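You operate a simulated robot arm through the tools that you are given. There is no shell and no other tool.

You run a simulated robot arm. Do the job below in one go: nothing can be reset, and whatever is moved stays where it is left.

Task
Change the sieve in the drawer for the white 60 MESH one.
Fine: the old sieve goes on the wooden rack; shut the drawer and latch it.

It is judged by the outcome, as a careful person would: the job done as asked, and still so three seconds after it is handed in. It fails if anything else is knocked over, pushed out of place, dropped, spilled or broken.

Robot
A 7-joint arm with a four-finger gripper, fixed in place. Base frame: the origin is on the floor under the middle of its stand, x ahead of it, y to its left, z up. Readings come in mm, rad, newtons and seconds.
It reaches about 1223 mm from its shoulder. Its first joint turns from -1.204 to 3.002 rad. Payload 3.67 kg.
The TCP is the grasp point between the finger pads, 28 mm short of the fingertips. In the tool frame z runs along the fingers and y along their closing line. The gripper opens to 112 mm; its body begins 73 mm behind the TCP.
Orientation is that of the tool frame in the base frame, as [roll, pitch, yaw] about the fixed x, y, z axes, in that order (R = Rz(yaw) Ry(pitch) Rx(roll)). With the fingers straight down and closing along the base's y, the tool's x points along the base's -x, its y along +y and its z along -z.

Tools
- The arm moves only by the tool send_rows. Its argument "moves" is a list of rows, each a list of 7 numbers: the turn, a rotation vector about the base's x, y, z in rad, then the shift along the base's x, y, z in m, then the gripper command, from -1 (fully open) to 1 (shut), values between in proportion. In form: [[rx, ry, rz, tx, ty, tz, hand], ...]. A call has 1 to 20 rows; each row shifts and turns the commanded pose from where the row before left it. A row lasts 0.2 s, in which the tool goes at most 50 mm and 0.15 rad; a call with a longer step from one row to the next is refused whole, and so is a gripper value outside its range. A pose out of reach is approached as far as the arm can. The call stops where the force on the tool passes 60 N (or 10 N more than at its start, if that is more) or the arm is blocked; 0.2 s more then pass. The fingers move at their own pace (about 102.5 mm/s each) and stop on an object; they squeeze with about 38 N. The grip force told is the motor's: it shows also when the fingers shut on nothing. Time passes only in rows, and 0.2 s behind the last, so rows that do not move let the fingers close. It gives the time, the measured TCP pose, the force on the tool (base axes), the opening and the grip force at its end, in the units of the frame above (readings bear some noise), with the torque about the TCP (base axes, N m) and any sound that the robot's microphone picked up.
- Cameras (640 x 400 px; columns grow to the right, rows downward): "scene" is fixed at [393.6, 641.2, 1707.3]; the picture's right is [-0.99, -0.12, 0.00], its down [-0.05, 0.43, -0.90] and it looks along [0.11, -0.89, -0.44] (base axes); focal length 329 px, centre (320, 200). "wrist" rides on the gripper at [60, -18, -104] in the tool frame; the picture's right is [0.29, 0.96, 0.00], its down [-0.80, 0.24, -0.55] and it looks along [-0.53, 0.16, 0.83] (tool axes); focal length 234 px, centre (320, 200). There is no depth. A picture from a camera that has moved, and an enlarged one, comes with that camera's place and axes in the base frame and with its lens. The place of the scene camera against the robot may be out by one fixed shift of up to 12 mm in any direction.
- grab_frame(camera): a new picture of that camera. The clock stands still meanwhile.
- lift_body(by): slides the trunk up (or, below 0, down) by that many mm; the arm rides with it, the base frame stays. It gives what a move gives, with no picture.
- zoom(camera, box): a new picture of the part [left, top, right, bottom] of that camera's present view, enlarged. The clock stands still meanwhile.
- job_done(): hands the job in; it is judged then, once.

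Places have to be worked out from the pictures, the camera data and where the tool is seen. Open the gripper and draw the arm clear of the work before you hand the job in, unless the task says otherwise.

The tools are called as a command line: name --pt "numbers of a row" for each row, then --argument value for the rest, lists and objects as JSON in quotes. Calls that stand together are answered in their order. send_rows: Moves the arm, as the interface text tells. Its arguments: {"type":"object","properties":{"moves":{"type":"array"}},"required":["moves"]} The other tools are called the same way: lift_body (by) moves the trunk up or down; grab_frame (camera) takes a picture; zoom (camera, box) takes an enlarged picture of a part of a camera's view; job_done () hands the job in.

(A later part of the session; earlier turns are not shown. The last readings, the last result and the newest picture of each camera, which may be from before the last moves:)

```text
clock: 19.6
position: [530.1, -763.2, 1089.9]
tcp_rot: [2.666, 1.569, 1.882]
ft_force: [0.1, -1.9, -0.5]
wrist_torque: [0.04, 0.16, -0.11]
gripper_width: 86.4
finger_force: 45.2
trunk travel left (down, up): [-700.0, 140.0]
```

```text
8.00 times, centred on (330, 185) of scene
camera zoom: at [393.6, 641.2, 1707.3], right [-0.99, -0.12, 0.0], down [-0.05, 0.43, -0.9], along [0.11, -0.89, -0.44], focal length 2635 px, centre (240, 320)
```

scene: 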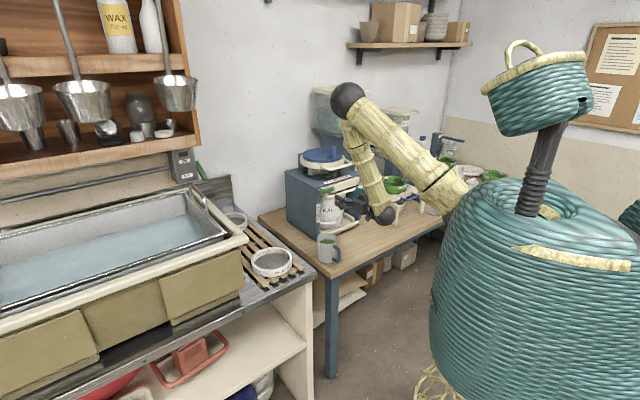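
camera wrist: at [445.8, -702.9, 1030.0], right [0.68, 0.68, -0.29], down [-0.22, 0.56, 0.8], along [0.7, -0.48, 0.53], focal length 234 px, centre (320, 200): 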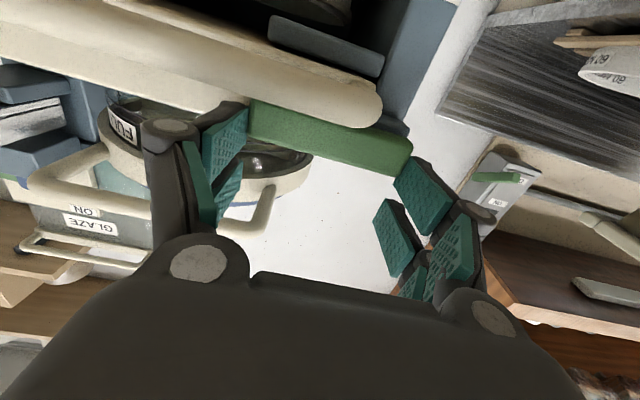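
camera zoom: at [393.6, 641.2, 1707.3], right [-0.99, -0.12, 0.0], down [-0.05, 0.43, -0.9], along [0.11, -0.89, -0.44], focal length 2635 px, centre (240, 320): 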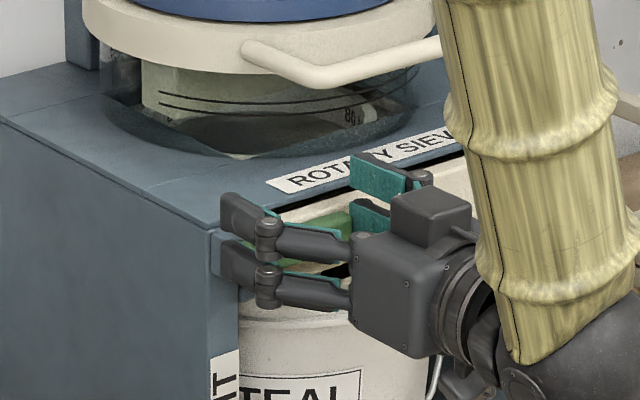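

Both jaws hold the latch ends (86.4 mm). I test a small turn (≈6°) about the inward axis through the assumed pivot, lifting the inner end, and read the force.

send_rows --pt "-0.0354 0.0354 0 0.0008 0.0008 0.0013 1" --pt "-0.0354 0.0354 0 0.0009 0.0009 0.0013 1"

grab_frame --camera "wrist"

zoom --camera "scene" --box '[300, 160, 360, 210]'

```text
clock: 20.2
position: [532.8, -761.5, 1092.0]
tcp_rot: [-1.561, 1.472, -2.348]
ft_force: [3.7, -12.0, 10.0]
wrist_torque: [0.52, 0.28, 0.01]
gripper_width: 86.6
finger_force: 44.5
trunk travel left (down, up): [-700.0, 140.0]
```

```text
taken
camera wrist: at [443.4, -705.4, 1034.9], right [0.65, 0.65, -0.38], down [-0.17, 0.62, 0.77], along [0.74, -0.44, 0.51], focal length 234 px, centre (320, 200)
```

wrist: 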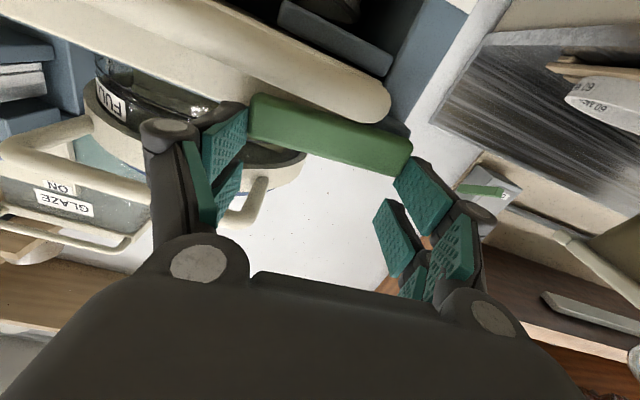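

```text
8.00 times, centred on (330, 185) of scene
camera zoom: at [393.6, 641.2, 1707.3], right [-0.99, -0.12, 0.0], down [-0.05, 0.43, -0.9], along [0.11, -0.89, -0.44], focal length 2635 px, centre (240, 320)
```

zoom: 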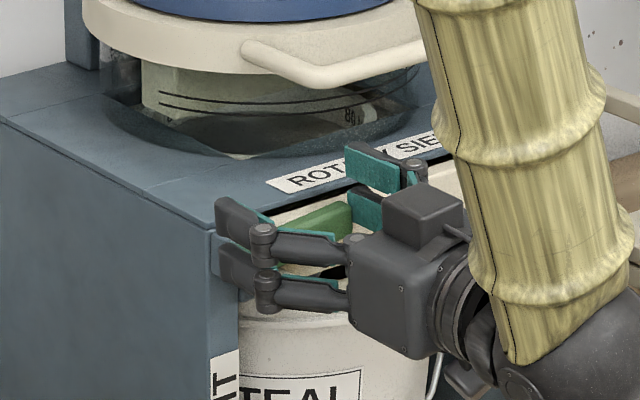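

The latch turns with the gripper about the inward axis, inner end rising, with modest force. I refine the pivot guess (E≈130, z≈1068) and continue about 28° more.

send_rows --pt "-0.0849 0.0849 0 0.0021 0.0021 0.0033 1" --pt "-0.0849 0.0849 0 0.0024 0.0024 0.0029 1" --pt "-0.0849 0.0849 0 0.0026 0.0026 0.0025 1" --pt "-0.0849 0.0849 0 0.0028 0.0028 0.002 1"

grab_frame --camera "wrist"

zoom --camera "scene" --box '[300, 160, 360, 210]'

```text
clock: 21.2
position: [543.4, -750.2, 1102.4]
tcp_rot: [-1.569, 0.99, -2.353]
ft_force: [13.4, -18.9, 25.3]
wrist_torque: [-0.02, -0.28, -0.03]
gripper_width: 86.8
finger_force: 44.7
trunk travel left (down, up): [-700.0, 140.0]
```

```text
taken
camera wrist: at [436.6, -711.8, 1063.0], right [0.45, 0.45, -0.77], down [0.06, 0.84, 0.53], along [0.89, -0.29, 0.36], focal length 234 px, centre (320, 200)
```

wrist: 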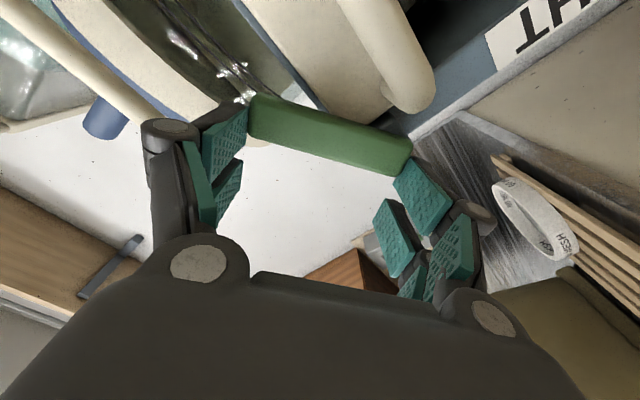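

```text
8.00 times, centred on (330, 185) of scene
camera zoom: at [393.6, 641.2, 1707.3], right [-0.99, -0.12, 0.0], down [-0.05, 0.43, -0.9], along [0.11, -0.89, -0.44], focal length 2635 px, centre (240, 320)
```

zoom: 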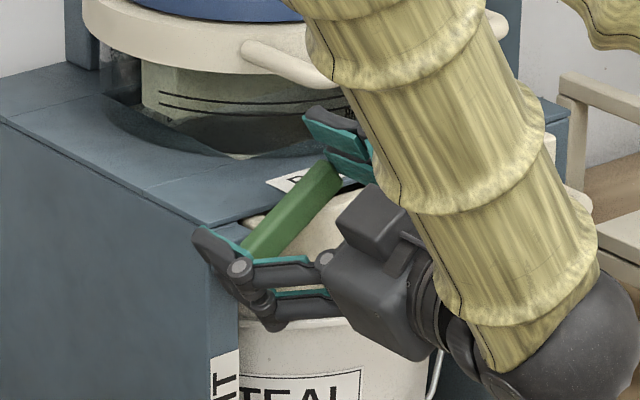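

Latch is at ~33° and turning well; the reaction (+z 25 N, +n 23 N) says I should track slightly higher and further in. I continue with that correction.

send_rows --pt "-0.0849 0.0849 0 0.0033 0.0025 0.0027 1" --pt "-0.0849 0.0849 0 0.0034 0.0026 0.0021 1" --pt "-0.0849 0.0849 0 0.0034 0.0028 0.0014 1" --pt "-0.0849 0.0849 0 0.0034 0.0028 0.0008 1"

grab_frame --camera "wrist"

zoom --camera "scene" --box '[300, 160, 360, 210]'

```text
clock: 22.2
position: [556.0, -739.3, 1106.2]
tcp_rot: [-1.578, 0.51, -2.359]
ft_force: [0.6, 11.3, -11.2]
wrist_torque: [0.02, -0.46, -0.95]
gripper_width: 87.0
finger_force: 44.4
trunk travel left (down, up): [-700.0, 140.0]
```

```text
taken
camera wrist: at [439.7, -708.3, 1093.2], right [0.15, 0.16, -0.98], down [0.18, 0.97, 0.18], along [0.97, -0.21, 0.11], focal length 234 px, centre (320, 200)
```

wrist: 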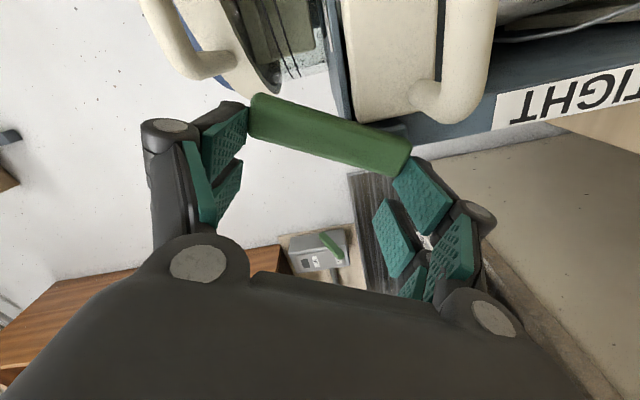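

```text
8.00 times, centred on (330, 185) of scene
camera zoom: at [393.6, 641.2, 1707.3], right [-0.99, -0.12, 0.0], down [-0.05, 0.43, -0.9], along [0.11, -0.89, -0.44], focal length 2635 px, centre (240, 320)
```

zoom: 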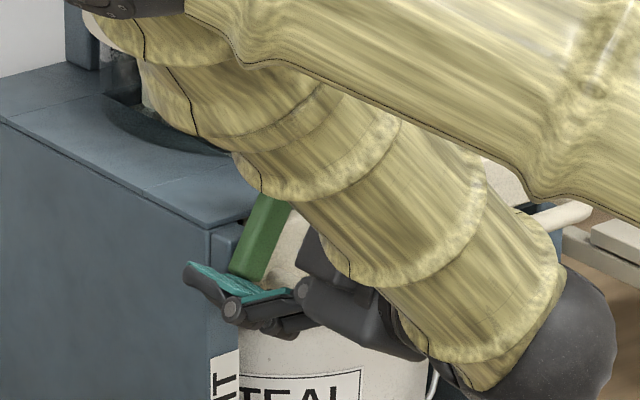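

Latch is at ~60°. The forearm has swung toward the hood in this roll, so I check the full scene before turning further.

grab_frame --camera "scene"

zoom --camera "scene" --box '[260, 80, 480, 240]'

```text
taken
```

scene: 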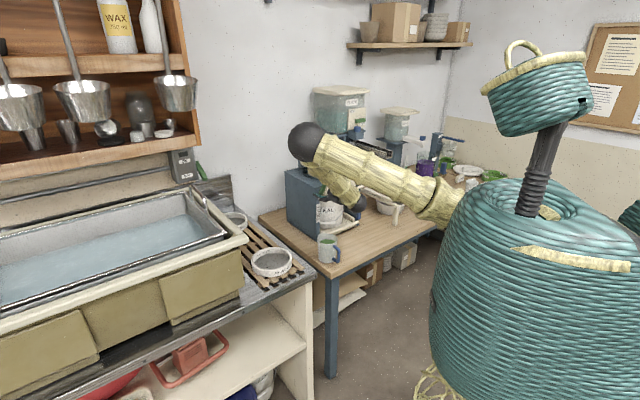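

```text
2.50 times, centred on (370, 160) of scene
camera zoom: at [393.6, 641.2, 1707.3], right [-0.99, -0.12, 0.0], down [-0.05, 0.43, -0.9], along [0.11, -0.89, -0.44], focal length 824 px, centre (195, 300)
```

zoom: 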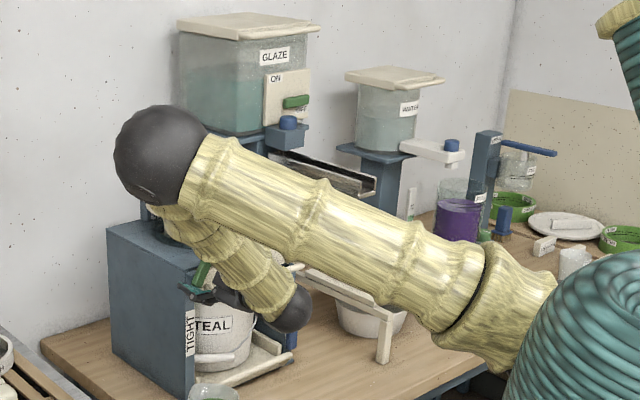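

The elbow ball is ~300 mm in front of the hood, so there's room. I continue the turn by another ~28°.

send_rows --pt "-0.0849 0.0849 0 0.0031 0.0033 -0.001 1" --pt "-0.0849 0.0849 0 0.0031 0.0033 -0.0014 1" --pt "-0.0849 0.0849 0 0.003 0.003 -0.0018 1" --pt "-0.0849 0.0849 0 0.0028 0.0028 -0.0022 1"

grab_frame --camera "wrist"

zoom --camera "scene" --box '[260, 80, 480, 240]'

```text
clock: 23.2
position: [569.0, -726.6, 1099.3]
tcp_rot: [-1.578, 0.03, -2.356]
ft_force: [-13.0, 26.7, -39.5]
wrist_torque: [1.71, 0.1, -0.36]
gripper_width: 86.8
finger_force: 44.4
trunk travel left (down, up): [-700.0, 140.0]
```

```text
taken
camera wrist: at [452.7, -696.1, 1117.1], right [-0.19, -0.18, -0.97], down [0.18, 0.96, -0.21], along [0.97, -0.21, -0.15], focal length 234 px, centre (320, 200)
```

wrist: 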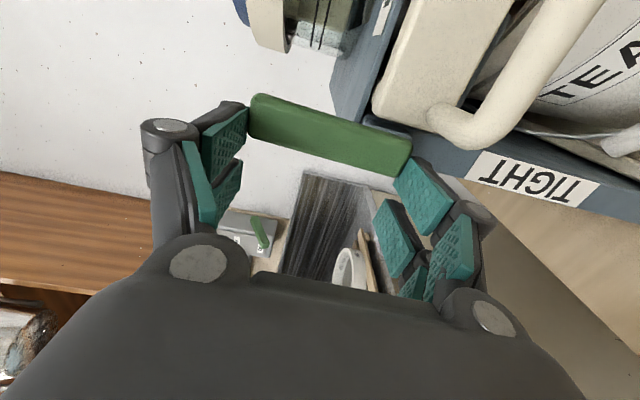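

```text
2.50 times, centred on (370, 160) of scene
camera zoom: at [393.6, 641.2, 1707.3], right [-0.99, -0.12, 0.0], down [-0.05, 0.43, -0.9], along [0.11, -0.89, -0.44], focal length 824 px, centre (195, 300)
```

zoom: 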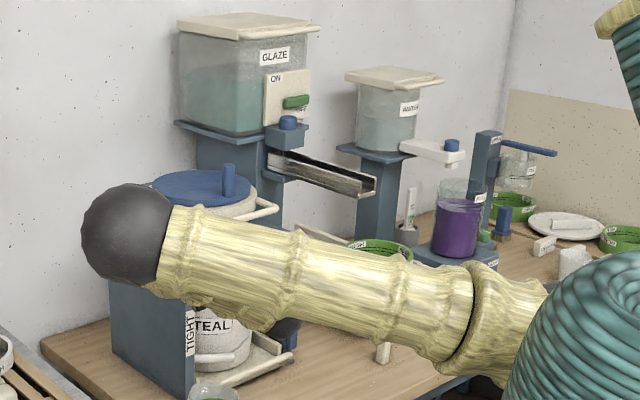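

The latch now looks vertical (≈88°), with -40 N vertical load from path error. I relax by lowering 2 mm, then open the fingers and check the latch stays up.

send_rows --pt "0 0 0 0 0 -0.002 1" --pt "0 0 0 0 0 -0.001 1"

zoom --camera "wrist" --box '[220, 50, 480, 210]'

```text
clock: 23.8
position: [567.3, -726.0, 1100.1]
tcp_rot: [-1.57, 0.032, -2.357]
ft_force: [-10.8, 21.5, -28.5]
wrist_torque: [1.4, 0.21, -0.37]
gripper_width: 86.7
finger_force: 44.9
trunk travel left (down, up): [-700.0, 140.0]
```

```text
2.46 times, centred on (350, 130) of wrist
camera zoom: at [452.7, -696.6, 1116.3], right [-0.18, -0.18, -0.97], down [0.18, 0.96, -0.21], along [0.97, -0.21, -0.14], focal length 576 px, centre (246, 372)
```

zoom: 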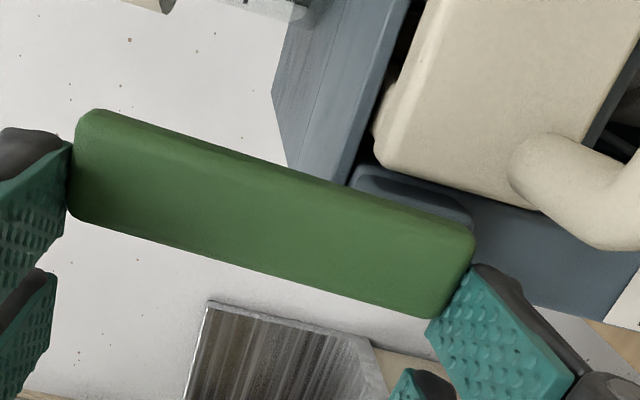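

The latch is clear of the drawer edge (lug visible between). I open the fingers and look again.

send_rows --pt "0 0 0 0 0 0 -1" --pt "0 0 0 0 0 0 -1"

grab_frame --camera "wrist"

```text
clock: 24.4
position: [568.8, -727.5, 1101.2]
tcp_rot: [-1.569, 0.032, -2.357]
ft_force: [-0.1, 0.1, 0.1]
wrist_torque: [0.01, -0.03, 0.04]
gripper_width: 112.3
finger_force: 0.0
trunk travel left (down, up): [-700.0, 140.0]
```

```text
taken
camera wrist: at [452.5, -697.3, 1117.1], right [-0.18, -0.18, -0.97], down [0.18, 0.96, -0.22], along [0.97, -0.21, -0.14], focal length 234 px, centre (320, 200)
```

wrist: 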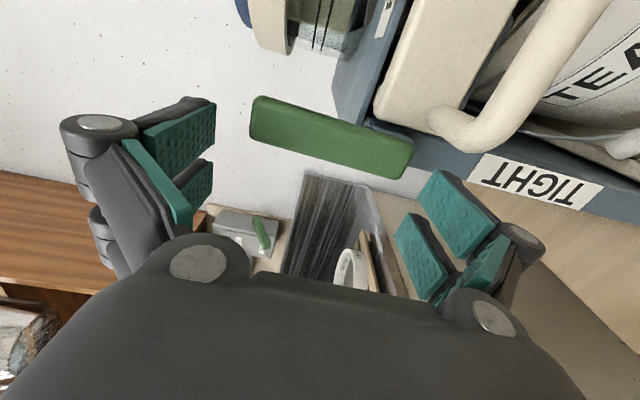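

The latch stays up by itself. I back off, then line up with the drawer bar's centre (E≈-9, z≈1046); the closing axis is now vertical, which suits gripping the bar.

send_rows --pt "0 0 0 -0.0141 0.0141 0 -1" --pt "0 0 0 -0.0141 0.0141 0 -1" --pt "0 0 0 -0.0141 0.0141 0 -1" --pt "0 0 0 -0.0141 0.0141 0 -1" --pt "-0.022 0.022 0 -0.0141 0.0141 0 -1" --pt "0 0 0 -0.0226 -0.0226 -0.011 -1" --pt "0 0 0 -0.0226 -0.0226 -0.011 -1" --pt "0 0 0 -0.0226 -0.0226 -0.011 -1" --pt "0 0 0 -0.0226 -0.0226 -0.011 -1" --pt "0 0 0 -0.0226 -0.0226 -0.011 -1"

grab_frame --camera "wrist"

grab_frame --camera "scene"

```text
clock: 26.6
position: [386.1, -769.8, 1044.3]
tcp_rot: [-1.568, 0.001, -2.357]
ft_force: [0.0, 0.0, -0.1]
wrist_torque: [-0.01, 0.0, 0.04]
gripper_width: 112.2
finger_force: 0.1
trunk travel left (down, up): [-700.0, 140.0]
```

```text
taken
camera wrist: at [271.4, -739.3, 1063.1], right [-0.2, -0.2, -0.96], down [0.17, 0.96, -0.24], along [0.96, -0.21, -0.16], focal length 234 px, centre (320, 200)
```

wrist: 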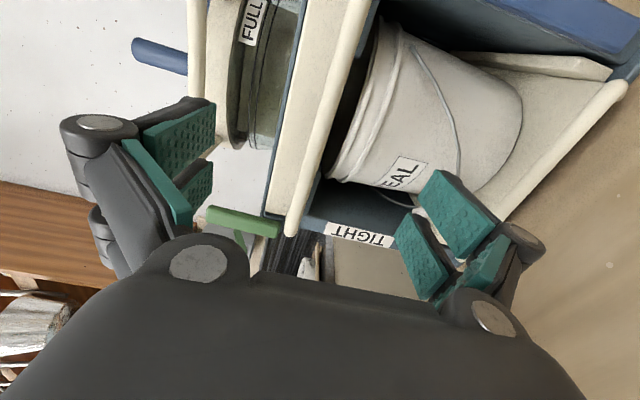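

```text
taken
```

scene: 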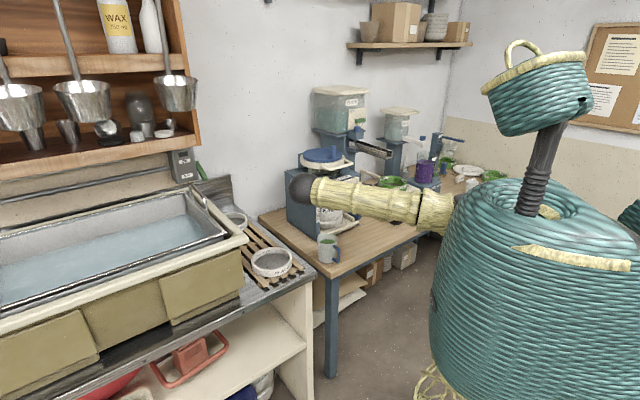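

I'm lined up at N 268, E -8, z 1044. I'll zoom in to measure the bar's height relative to the jaws before advancing.

zoom --camera "wrist" --box '[240, 60, 440, 240]'

```text
2.22 times, centred on (340, 150) of wrist
camera zoom: at [271.4, -739.3, 1063.1], right [-0.2, -0.2, -0.96], down [0.17, 0.96, -0.24], along [0.96, -0.21, -0.16], focal length 520 px, centre (276, 311)
```

zoom: 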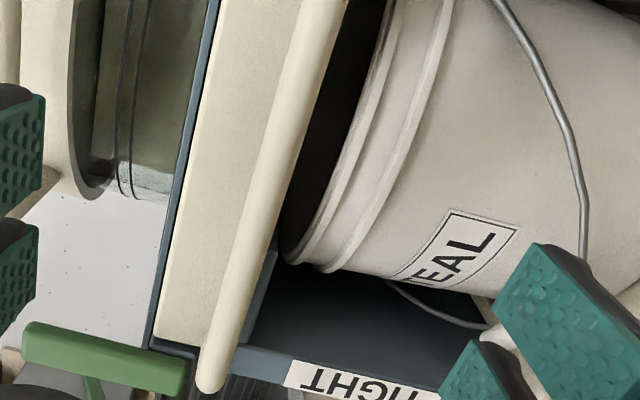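

The bar's centre is at z≈1045, in line with the jaws. I advance 82 mm so the pads bracket the bar, then close.

send_rows --pt "0 0 0 0.0145 -0.0145 0 -1" --pt "0 0 0 0.0145 -0.0145 0 -1" --pt "0 0 0 0.0145 -0.0145 0 -1" --pt "0 0 0 0.0145 -0.0145 0.001 -1" --pt "0 0 0 0 0 0 0.5" --pt "0 0 0 0 0 0 1" --pt "0 0 0 0 0 0 1" --pt "0 0 0 0 0 0 1"

grab_frame --camera "wrist"

zoom --camera "scene" --box '[270, 120, 400, 230]'

```text
clock: 28.4
position: [442.9, -828.6, 1044.7]
tcp_rot: [-1.572, 0.0, -2.355]
ft_force: [-0.4, 1.9, -6.9]
wrist_torque: [-0.05, 0.14, -0.17]
gripper_width: 13.0
finger_force: 44.6
trunk travel left (down, up): [-700.0, 140.0]
```

```text
taken
camera wrist: at [327.9, -797.5, 1063.6], right [-0.2, -0.2, -0.96], down [0.17, 0.96, -0.24], along [0.96, -0.21, -0.16], focal length 234 px, centre (320, 200)
```

wrist: 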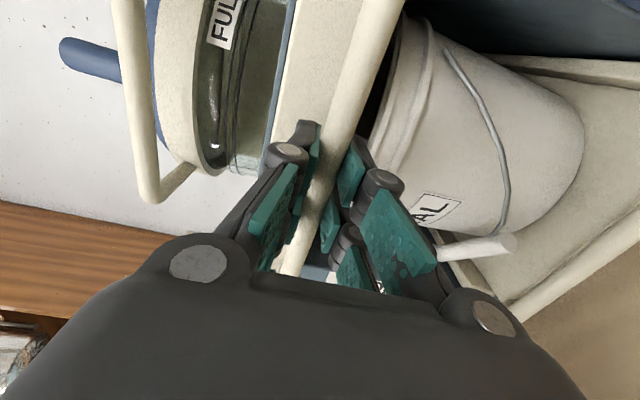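

```text
3.64 times, centred on (335, 175) of scene
camera zoom: at [393.6, 641.2, 1707.3], right [-0.99, -0.12, 0.0], down [-0.05, 0.43, -0.9], along [0.11, -0.89, -0.44], focal length 1198 px, centre (266, 291)
```

zoom: 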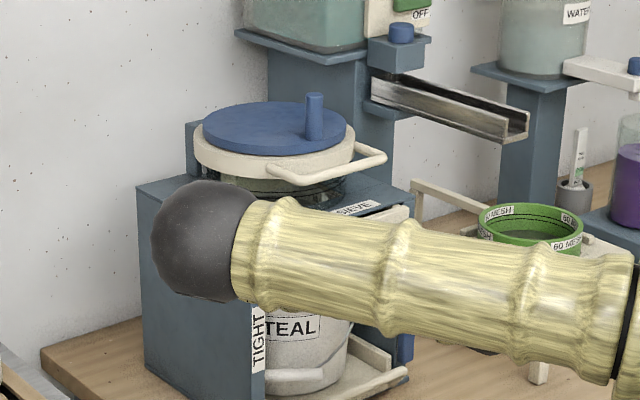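

The bar is held (13 mm). The hood hasn't moved. I pull the drawer out gently by 20 mm first to see whether it's free.

send_rows --pt "0 0 0 -0.0035 0.0035 0 1" --pt "0 0 0 -0.0035 0.0035 0 1" --pt "0 0 0 -0.0035 0.0035 0 1" --pt "0 0 0 -0.0035 0.0035 0 1"

grab_frame --camera "wrist"

zoom --camera "scene" --box '[270, 120, 400, 230]'

```text
clock: 29.4
position: [428.1, -814.0, 1045.3]
tcp_rot: [-1.571, 0.0, -2.356]
ft_force: [0.1, -0.2, -6.7]
wrist_torque: [-0.1, 0.17, -0.42]
gripper_width: 12.5
finger_force: 44.9
trunk travel left (down, up): [-700.0, 140.0]
```

```text
taken
camera wrist: at [313.5, -783.1, 1063.5], right [-0.2, -0.2, -0.96], down [0.17, 0.96, -0.24], along [0.96, -0.21, -0.16], focal length 234 px, centre (320, 200)
```

wrist: 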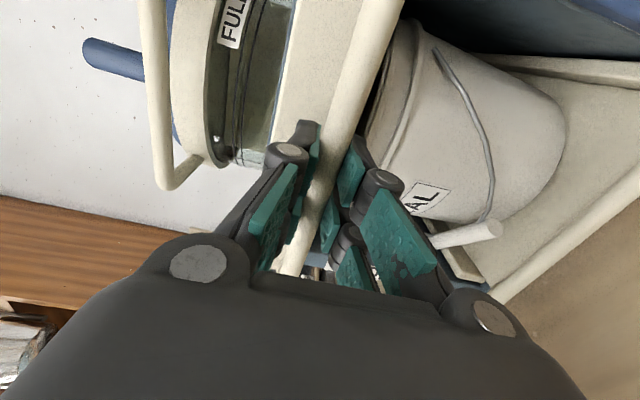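

```text
3.64 times, centred on (335, 175) of scene
camera zoom: at [393.6, 641.2, 1707.3], right [-0.99, -0.12, 0.0], down [-0.05, 0.43, -0.9], along [0.11, -0.89, -0.44], focal length 1198 px, centre (266, 291)
```

zoom: 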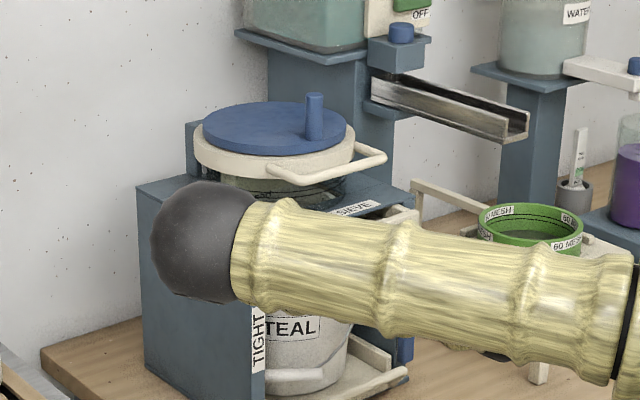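

The drawer slides freely. I keep pulling at 10 mm per row, another 100 mm, then check.

send_rows --pt "0 0 0 -0.0071 0.0071 0 1" --pt "0 0 0 -0.0071 0.0071 0 1" --pt "0 0 0 -0.0071 0.0071 0 1" --pt "0 0 0 -0.0071 0.0071 0 1" --pt "0 0 0 -0.0071 0.0071 0 1" --pt "0 0 0 -0.0071 0.0071 0 1" --pt "0 0 0 -0.0071 0.0071 0 1" --pt "0 0 0 -0.0071 0.0071 0 1" --pt "0 0 0 -0.0071 0.0071 0 1" --pt "0 0 0 -0.0071 0.0071 0 1"

grab_frame --camera "wrist"

zoom --camera "scene" --box '[270, 120, 400, 230]'

```text
clock: 31.6
position: [357.1, -742.8, 1044.5]
tcp_rot: [-1.571, 0.0, -2.356]
ft_force: [0.7, 0.8, -6.0]
wrist_torque: [-0.05, 0.06, -1.46]
gripper_width: 12.5
finger_force: 45.3
trunk travel left (down, up): [-700.0, 140.0]
```

```text
taken
camera wrist: at [242.2, -711.8, 1063.5], right [-0.2, -0.2, -0.96], down [0.17, 0.96, -0.24], along [0.96, -0.21, -0.16], focal length 234 px, centre (320, 200)
```

wrist: 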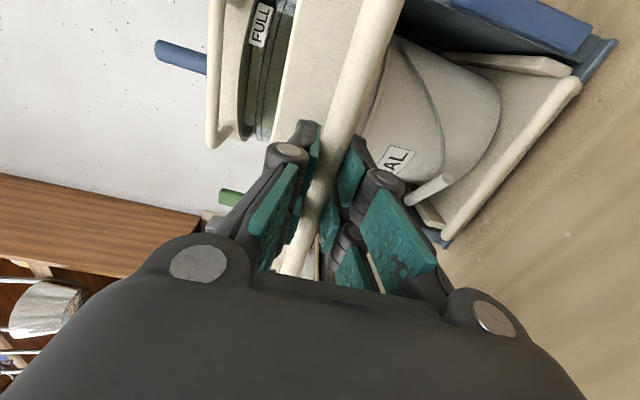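

```text
3.64 times, centred on (335, 175) of scene
camera zoom: at [393.6, 641.2, 1707.3], right [-0.99, -0.12, 0.0], down [-0.05, 0.43, -0.9], along [0.11, -0.89, -0.44], focal length 1198 px, centre (266, 291)
```

zoom: 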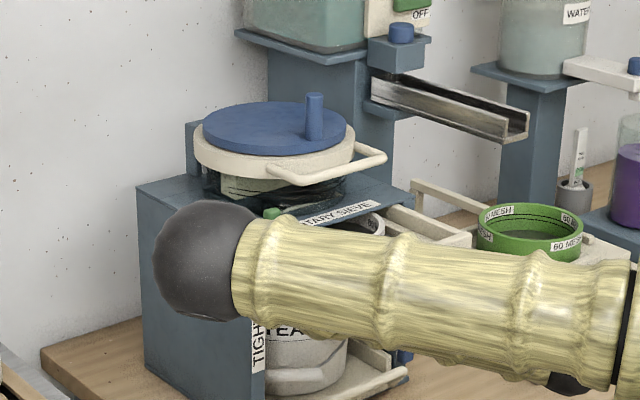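

Drawer out 120 mm and the sieve edge is emerging. Another 80 mm.

send_rows --pt "0 0 0 -0.0071 0.0071 0 1" --pt "0 0 0 -0.0071 0.0071 0 1" --pt "0 0 0 -0.0071 0.0071 0 1" --pt "0 0 0 -0.0071 0.0071 0 1" --pt "0 0 0 -0.0071 0.0071 0 1" --pt "0 0 0 -0.0071 0.0071 0 1" --pt "0 0 0 -0.0071 0.0071 0 1" --pt "0 0 0 -0.0071 0.0071 0 1"

grab_frame --camera "wrist"

zoom --camera "scene" --box '[270, 120, 430, 240]'

```text
clock: 33.4
position: [303.3, -689.2, 1045.5]
tcp_rot: [-1.567, 0.0, -2.353]
ft_force: [11.7, 11.4, -1.4]
wrist_torque: [0.05, -0.05, -1.2]
gripper_width: 13.0
finger_force: 44.9
out of reach, approached as far as the arm can: row 8
trunk travel left (down, up): [-700.0, 140.0]
```

```text
taken
camera wrist: at [188.2, -658.3, 1063.2], right [-0.2, -0.21, -0.96], down [0.17, 0.96, -0.24], along [0.96, -0.21, -0.16], focal length 234 px, centre (320, 200)
```

wrist: 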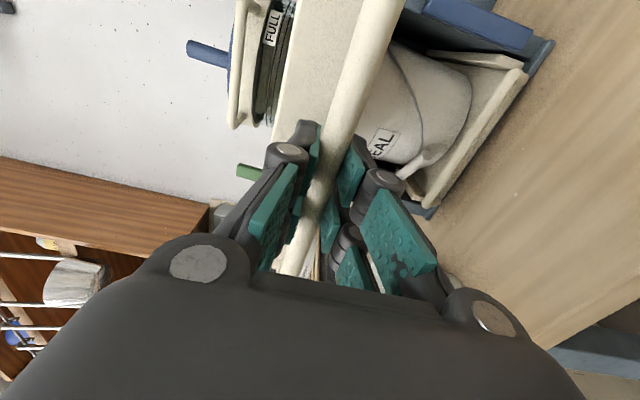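

```text
3.33 times, centred on (350, 180) of scene
camera zoom: at [393.6, 641.2, 1707.3], right [-0.99, -0.12, 0.0], down [-0.05, 0.43, -0.9], along [0.11, -0.89, -0.44], focal length 1098 px, centre (220, 267)
```

zoom: 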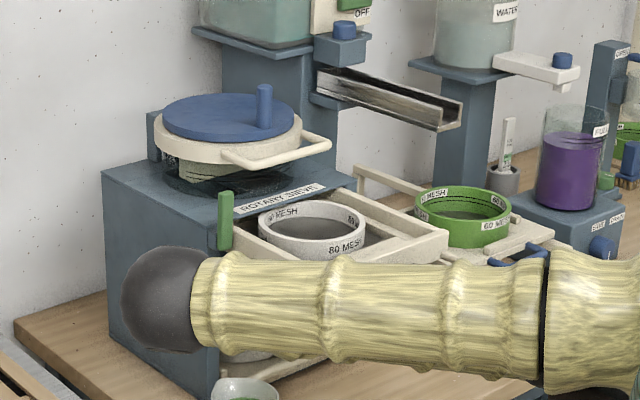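

The drawer is out ~197 mm and the white 80 MESH sieve is exposed in front of the top plate; the arm can't back up further in this posture. I'll open the jaws only to ~40 mm and rotate about the bar axis to fingers-down, so I can lift off upward.

send_rows --pt "0 0 0 0 0 0 0.28" --pt "0 0 0 0 0 0 0.28" --pt "0.05 0.05 0 0 0 0 0.28" --pt "0.08 0.08 0 0 0 0 0.28" --pt "0.09 0.09 0 0 0 0 0.28" --pt "0.09 0.09 0 0 0 0 0.28"

grab_frame --camera "wrist"

grab_frame --camera "scene"

```text
clock: 34.8
position: [307.4, -711.6, 1030.9]
tcp_rot: [-2.01, 0.003, -2.356]
ft_force: [-0.6, 0.9, 0.0]
wrist_torque: [0.0, -0.01, 0.0]
gripper_width: 40.4
finger_force: 0.0
out of reach, approached as far as the arm can: row 3, 4, 5
trunk travel left (down, up): [-700.0, 140.0]
```

```text
taken
camera wrist: at [204.0, -692.8, 1092.1], right [-0.49, 0.09, -0.87], down [0.14, 0.99, 0.02], along [0.86, -0.11, -0.5], focal length 234 px, centre (320, 200)
```

wrist: 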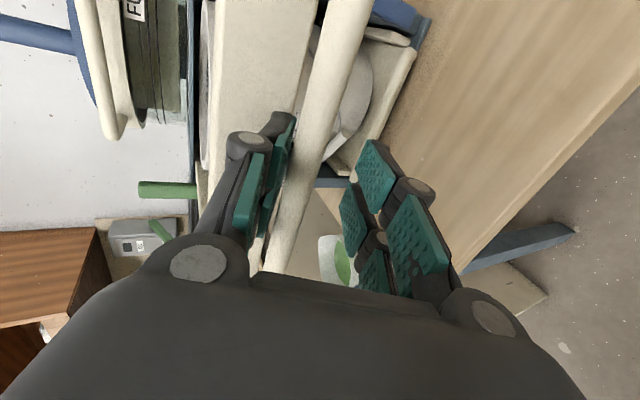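

```text
taken
```

scene: 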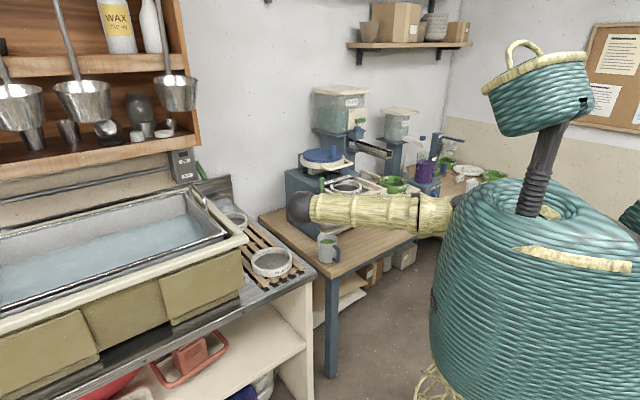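

The jaws are off the bar and still bracket it; TCP drifted slightly due to reach limits. I continue rotating to fingers-down while recentring on the bar.

send_rows --pt "0.089 0.089 0 0 0.002 0.002 0.28" --pt "0.089 0.089 0 0 0.002 0.002 0.28" --pt "0.089 0.089 0 -0.001 0.002 0.002 0.28" --pt "0.089 0.089 0 -0.001 0.003 0.002 0.28"

grab_frame --camera "wrist"

```text
clock: 35.8
position: [304.2, -700.9, 1040.1]
tcp_rot: [-2.516, -0.001, -2.358]
ft_force: [-0.6, 1.1, 0.1]
wrist_torque: [-0.02, 0.03, 0.02]
gripper_width: 40.3
finger_force: 0.1
trunk travel left (down, up): [-700.0, 140.0]
```

```text
taken
camera wrist: at [229.8, -710.7, 1135.5], right [-0.75, 0.35, -0.56], down [0.2, 0.93, 0.31], along [0.63, 0.12, -0.77], focal length 234 px, centre (320, 200)
```

wrist: 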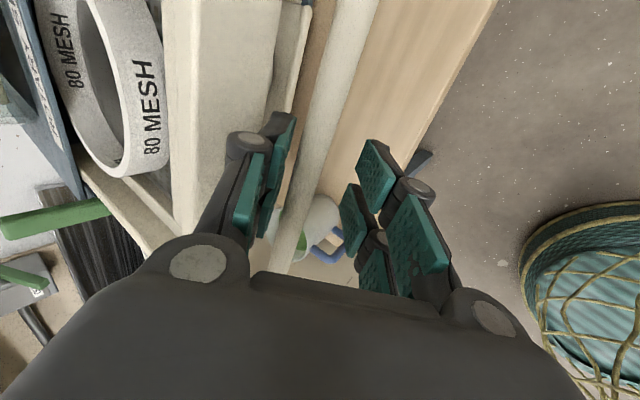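

Rotation is going fine with the bar between the jaws. I finish turning to fingers-down and then rise off the bar.

send_rows --pt "0.0884 0.0884 0 -0.0015 0.0015 0.001 0.28" --pt "0.0884 0.0884 0 -0.0015 0.0015 0.001 0.28" --pt "0.0884 0.0884 0 -0.0015 0.0015 0.001 0.28" --pt "0.0884 0.0884 0 -0.0015 0.0015 0.001 0.28" --pt "0.0884 0.0884 0 -0.001 0.001 0.001 0.28" --pt "0 0 0 0 0 0.02 0.28" --pt "0 0 0 0 0 0.03 0.28" --pt "0 0 0 0 0 0.04 0.28" --pt "0 0 0 0 0 0.04 0.28" --pt "0 0 0 0 0 0.04 0.28"

grab_frame --camera "wrist"

grab_frame --camera "scene"

```text
clock: 38.0
position: [298.1, -691.3, 1216.2]
tcp_rot: [-3.135, 0.0, -2.359]
ft_force: [0.0, -0.2, 0.7]
wrist_torque: [-0.03, -0.04, 0.0]
gripper_width: 40.2
finger_force: 0.1
trunk travel left (down, up): [-700.0, 140.0]
```

```text
taken
camera wrist: at [267.6, -746.8, 1320.1], right [-0.88, 0.47, -0.01], down [0.39, 0.73, 0.55], along [0.27, 0.48, -0.83], focal length 234 px, centre (320, 200)
```

wrist: 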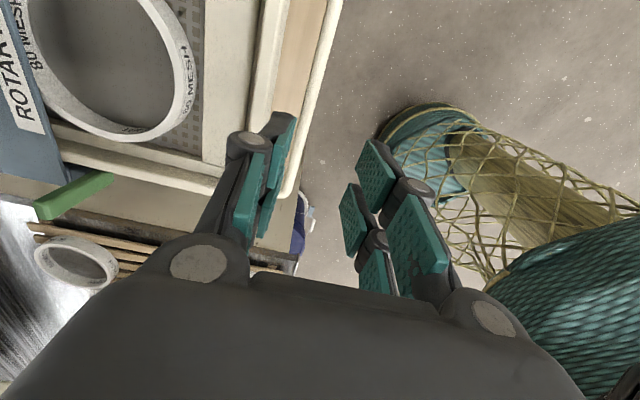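

```text
taken
```

scene: 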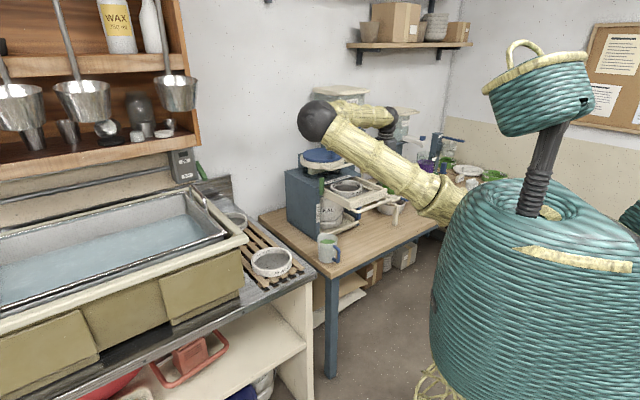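

Clear of the drawer with fingers down. I look closely at the opened drawer in the scene view.

zoom --camera "scene" --box '[290, 140, 400, 230]'

zoom --camera "scene" --box '[315, 165, 375, 205]'

```text
4.44 times, centred on (345, 185) of scene
camera zoom: at [393.6, 641.2, 1707.3], right [-0.99, -0.12, 0.0], down [-0.05, 0.43, -0.9], along [0.11, -0.89, -0.44], focal length 1464 px, centre (209, 267)
```

zoom: 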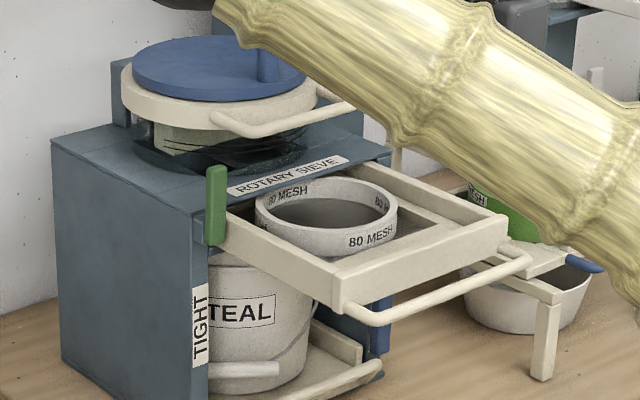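

```text
10.00 times, centred on (345, 185) of scene
camera zoom: at [393.6, 641.2, 1707.3], right [-0.99, -0.12, 0.0], down [-0.05, 0.43, -0.9], along [0.11, -0.89, -0.44], focal length 3294 px, centre (70, 350)
```

zoom: 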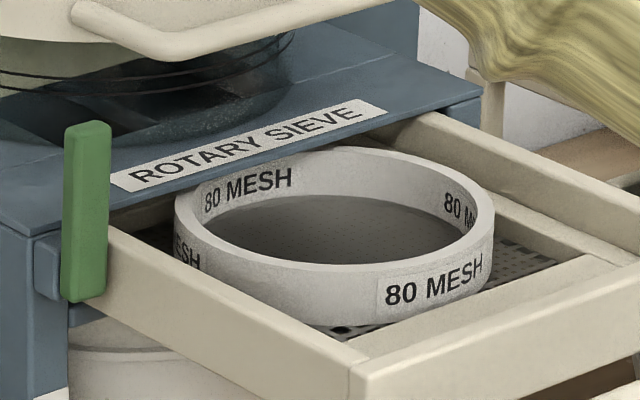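

The 80 MESH sieve sits on a perforated plate in a framed compartment. I need a top-down view to measure it and the clearances, so I move the camera over it.

send_rows --pt "0 0 0 0.008 -0.03 0.006 0.28" --pt "0 0 0 0.012 -0.034 0.006 0.28" --pt "0 0 0 0.012 -0.034 0.006 0.28" --pt "0 0 0 0.012 -0.034 0.006 0.28" --pt "0 0 0 0.012 -0.034 0.006 0.28" --pt "0 0 0 0.011 -0.034 0.006 0.28"

grab_frame --camera "wrist"

grab_frame --camera "scene"

```text
clock: 39.4
position: [363.7, -898.9, 1248.8]
tcp_rot: [-3.14, 0.002, -2.357]
ft_force: [0.1, 0.2, 0.2]
wrist_torque: [0.0, -0.02, -0.03]
gripper_width: 40.0
finger_force: 0.1
trunk travel left (down, up): [-700.0, 140.0]
```

```text
taken
camera wrist: at [334.7, -954.3, 1353.1], right [-0.88, 0.47, 0.0], down [0.39, 0.73, 0.55], along [0.26, 0.49, -0.83], focal length 234 px, centre (320, 200)
```

wrist: 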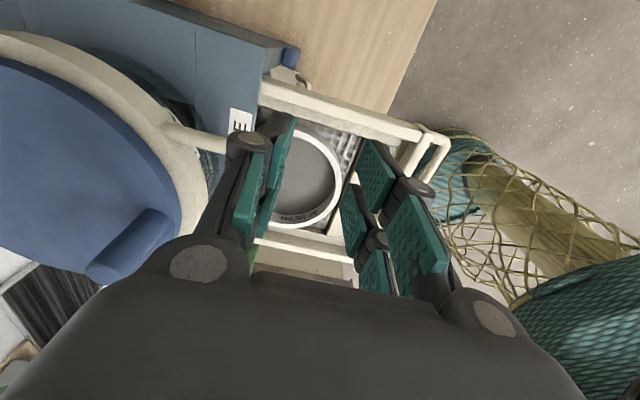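

```text
taken
```

scene: 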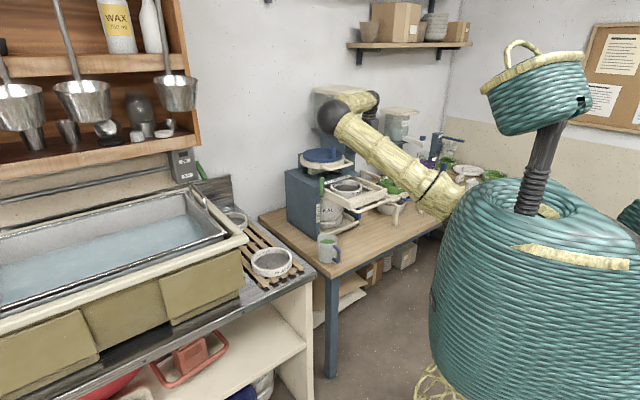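

I zoom in on the sieve between the fingers to judge clearances in the compartment.

zoom --camera "wrist" --box '[220, 60, 460, 270]'

zoom --camera "scene" --box '[315, 165, 395, 215]'

```text
1.90 times, centred on (340, 165) of wrist
camera zoom: at [334.7, -954.3, 1353.1], right [-0.88, 0.47, 0.0], down [0.39, 0.73, 0.55], along [0.26, 0.49, -0.83], focal length 446 px, centre (282, 267)
```

zoom: 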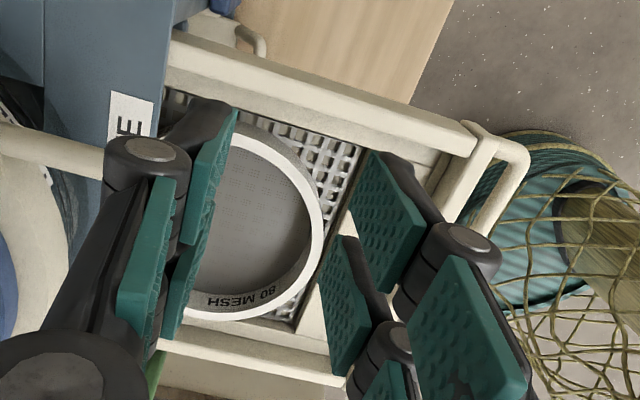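

```text
8.00 times, centred on (355, 190) of scene
camera zoom: at [393.6, 641.2, 1707.3], right [-0.99, -0.12, 0.0], down [-0.05, 0.43, -0.9], along [0.11, -0.89, -0.44], focal length 2635 px, centre (40, 280)
```

zoom: 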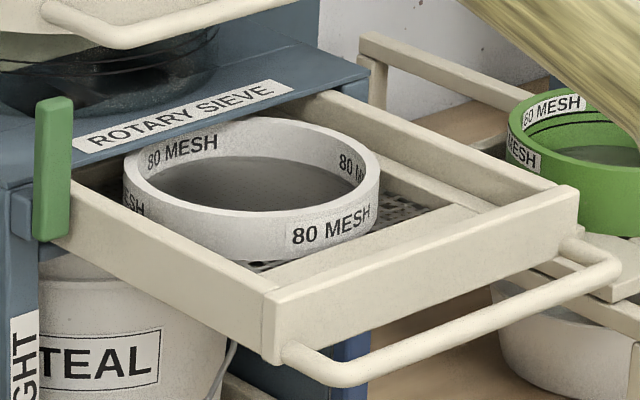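

Fingers hide much of it. I'll yaw the gripper so the camera looks inward from the robot side and take an unobstructed view of the sieve and compartment.

send_rows --pt "0 0 -0.131 -0.003 0.0123 0 0.28" --pt "0 0 -0.131 -0.003 0.0123 0 0.28" --pt "0 0 -0.131 -0.003 0.0123 0 0.28" --pt "0 0 -0.131 -0.003 0.0123 0 0.28" --pt "0 0 -0.131 -0.003 0.0123 0 -1" --pt "0 0 -0.131 -0.003 0.0123 0 -1" --pt "0 0 -0.131 -0.003 0.0123 0 -1" --pt "0 0 -0.131 -0.003 0.0123 0 -1" --pt "0 0 -0.131 -0.003 0.0123 -0.005 -1" --pt "0 0 -0.131 -0.003 0.0123 -0.006 -1" --pt "0 0 -0.131 -0.003 0.0123 -0.006 -1" --pt "0 0 -0.131 -0.003 0.0123 -0.006 -1"

grab_frame --camera "wrist"

zoom --camera "wrist" --box '[200, 60, 420, 260]'

grab_frame --camera "scene"

```text
clock: 42.0
position: [328.9, -746.0, 1229.1]
tcp_rot: [-3.137, 0.0, 2.351]
ft_force: [-1.0, 0.5, -0.3]
wrist_torque: [0.01, -0.01, -0.02]
gripper_width: 112.0
finger_force: 0.1
trunk travel left (down, up): [-700.0, 140.0]
```

```text
taken
camera wrist: at [275.5, -716.9, 1332.9], right [0.48, 0.88, 0.0], down [0.73, -0.4, 0.55], along [0.48, -0.27, -0.83], focal length 234 px, centre (320, 200)
```

wrist: 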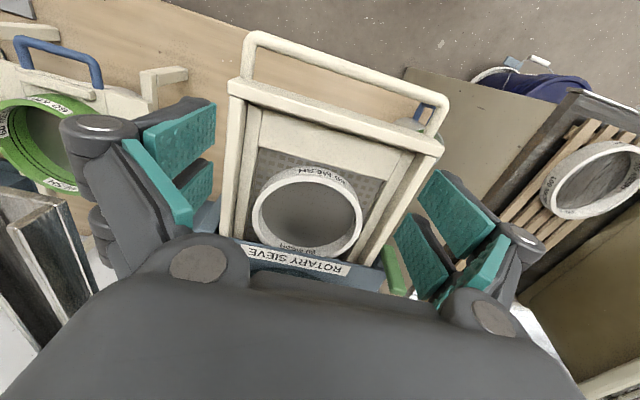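

```text
2.00 times, centred on (310, 160) of wrist
camera zoom: at [275.5, -716.9, 1332.9], right [0.48, 0.88, 0.0], down [0.73, -0.4, 0.55], along [0.48, -0.27, -0.83], focal length 468 px, centre (340, 280)
```

zoom: 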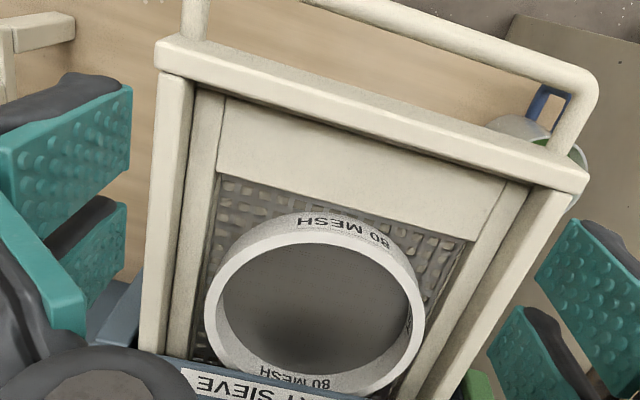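

```text
taken
```

scene: 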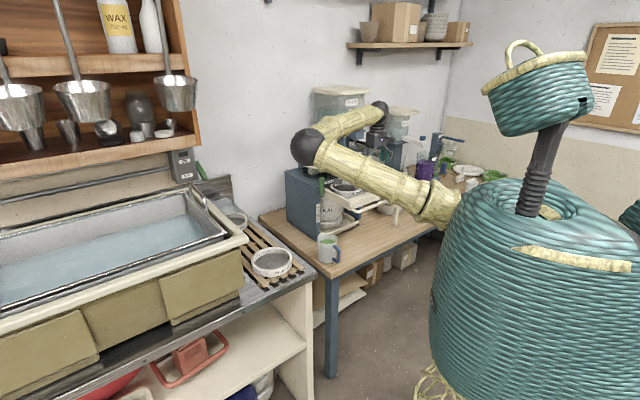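

This is a clear view: the sieve sits in a square recess with perforated floor, a flat cream shelf in front of it. I zoom more to measure the rim and its rear clearance under the top plate.

zoom --camera "wrist" --box '[240, 150, 380, 270]'

zoom --camera "wrist" --box '[480, 80, 640, 260]'

```text
3.33 times, centred on (310, 210) of wrist
camera zoom: at [275.5, -716.9, 1332.9], right [0.48, 0.88, 0.0], down [0.73, -0.4, 0.55], along [0.48, -0.27, -0.83], focal length 781 px, centre (353, 167)
```

zoom: 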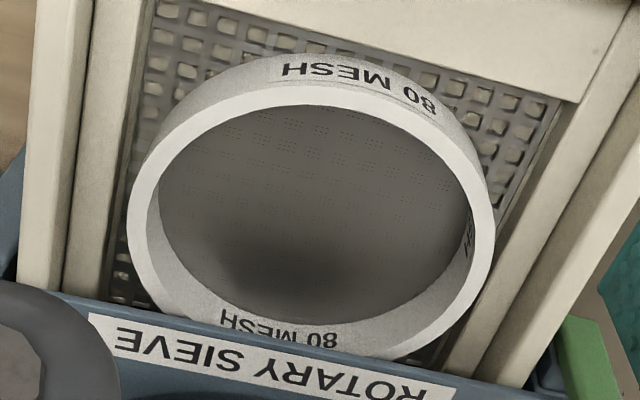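

```text
2.22 times, centred on (560, 170) of wrist
camera zoom: at [275.5, -716.9, 1332.9], right [0.48, 0.88, 0.0], down [0.73, -0.4, 0.55], along [0.48, -0.27, -0.83], focal length 520 px, centre (-213, 267)
```

zoom: 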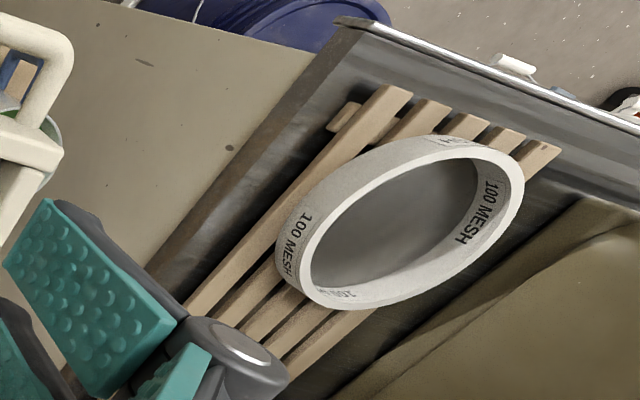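

Fit gives sieve outer diameter ≈158 mm, centre N≈366, so its rear edge is still ~30–37 mm under the top plate (front N≈408). I need to pull the drawer ~45 mm more. First I measure the bar's present position.

zoom --camera "wrist" --box '[220, 20, 460, 170]'

```text
2.67 times, centred on (340, 95) of wrist
camera zoom: at [275.5, -716.9, 1332.9], right [0.48, 0.88, 0.0], down [0.73, -0.4, 0.55], along [0.48, -0.27, -0.83], focal length 624 px, centre (267, 480)
```

zoom: 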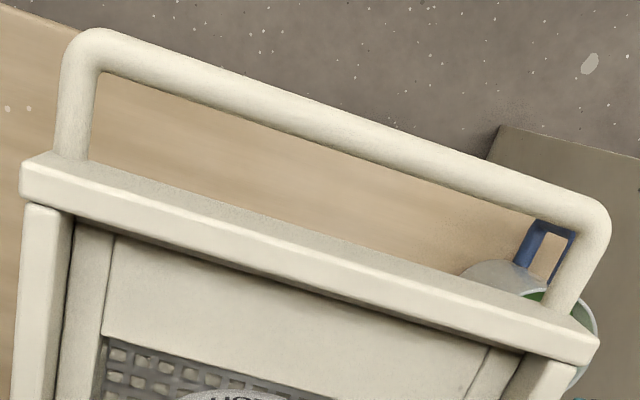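

The bar is now at N≈163, E≈-19 (the drawer slipped in ~10 mm when I let go). I rotate back to close along n above the bar with the jaws at 40 mm.

send_rows --pt "0 0 0.131 -0.0018 0.0038 0 -1" --pt "0 0 0.131 -0.0018 0.0038 0 -1" --pt "0 0 0.131 -0.0018 0.0038 0 0.28" --pt "0 0 0.131 -0.0018 0.0038 0 0.28" --pt "0 0 0.131 -0.0018 0.0038 -0.005 0.28" --pt "0 0 0.131 -0.0018 0.0038 -0.005 0.28" --pt "0 0 0.131 -0.0018 0.0038 -0.006 0.28" --pt "0 0 0.131 -0.0018 0.0038 -0.006 0.28" --pt "0 0 0.131 -0.0018 0.0038 -0.006 0.28" --pt "0 0 0.131 -0.0018 0.0038 -0.006 0.28" --pt "0 0 0.131 -0.0018 0.0038 -0.006 0.28" --pt "0 0 0.131 -0.0018 0.0038 -0.006 0.28"

grab_frame --camera "wrist"

```text
clock: 44.6
position: [307.6, -700.2, 1181.3]
tcp_rot: [-3.137, -0.001, -2.355]
ft_force: [-0.4, -0.9, -0.2]
wrist_torque: [-0.01, 0.02, -0.01]
gripper_width: 40.2
finger_force: 0.2
trunk travel left (down, up): [-700.0, 140.0]
```

```text
taken
camera wrist: at [278.2, -755.6, 1286.3], right [-0.88, 0.47, 0.0], down [0.39, 0.74, 0.55], along [0.26, 0.49, -0.83], focal length 234 px, centre (320, 200)
```

wrist: 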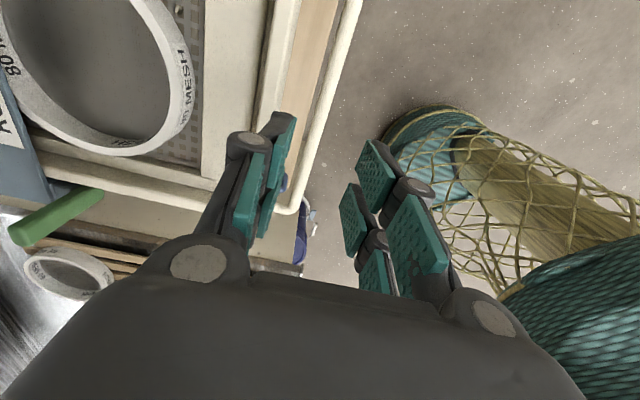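

Aligned over the bar. I descend so the jaws straddle it, then close.

send_rows --pt "0 0 0 0 0 -0.03 0.28" --pt "0 0 0 0 0 -0.03 0.28" --pt "0 0 0 0 0 -0.03 0.28" --pt "0 0 0 0 0 -0.025 0.28" --pt "0 0 0 0 0 -0.018 0.28" --pt "0 0 0 0 0 0 1" --pt "0 0 0 0 0 0 1" --pt "0 0 0 0 0 0 1"

grab_frame --camera "wrist"

```text
clock: 46.4
position: [309.9, -700.2, 1048.5]
tcp_rot: [-3.137, 0.0, -2.356]
ft_force: [0.1, 0.9, -4.6]
wrist_torque: [-0.47, 0.43, 0.07]
gripper_width: 12.7
finger_force: 45.2
trunk travel left (down, up): [-700.0, 140.0]
```

```text
taken
camera wrist: at [279.6, -756.5, 1153.4], right [-0.88, 0.47, 0.0], down [0.39, 0.73, 0.55], along [0.26, 0.49, -0.83], focal length 234 px, centre (320, 200)
```

wrist: 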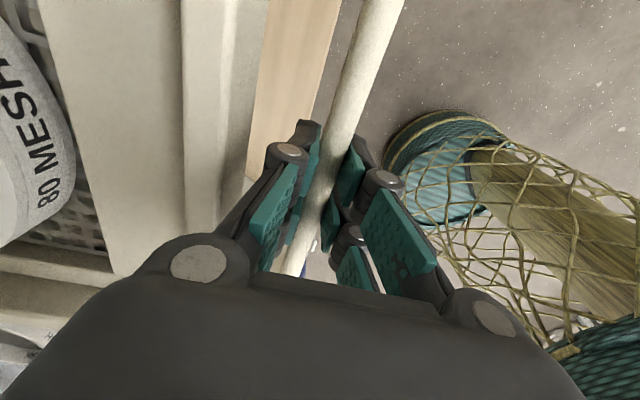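

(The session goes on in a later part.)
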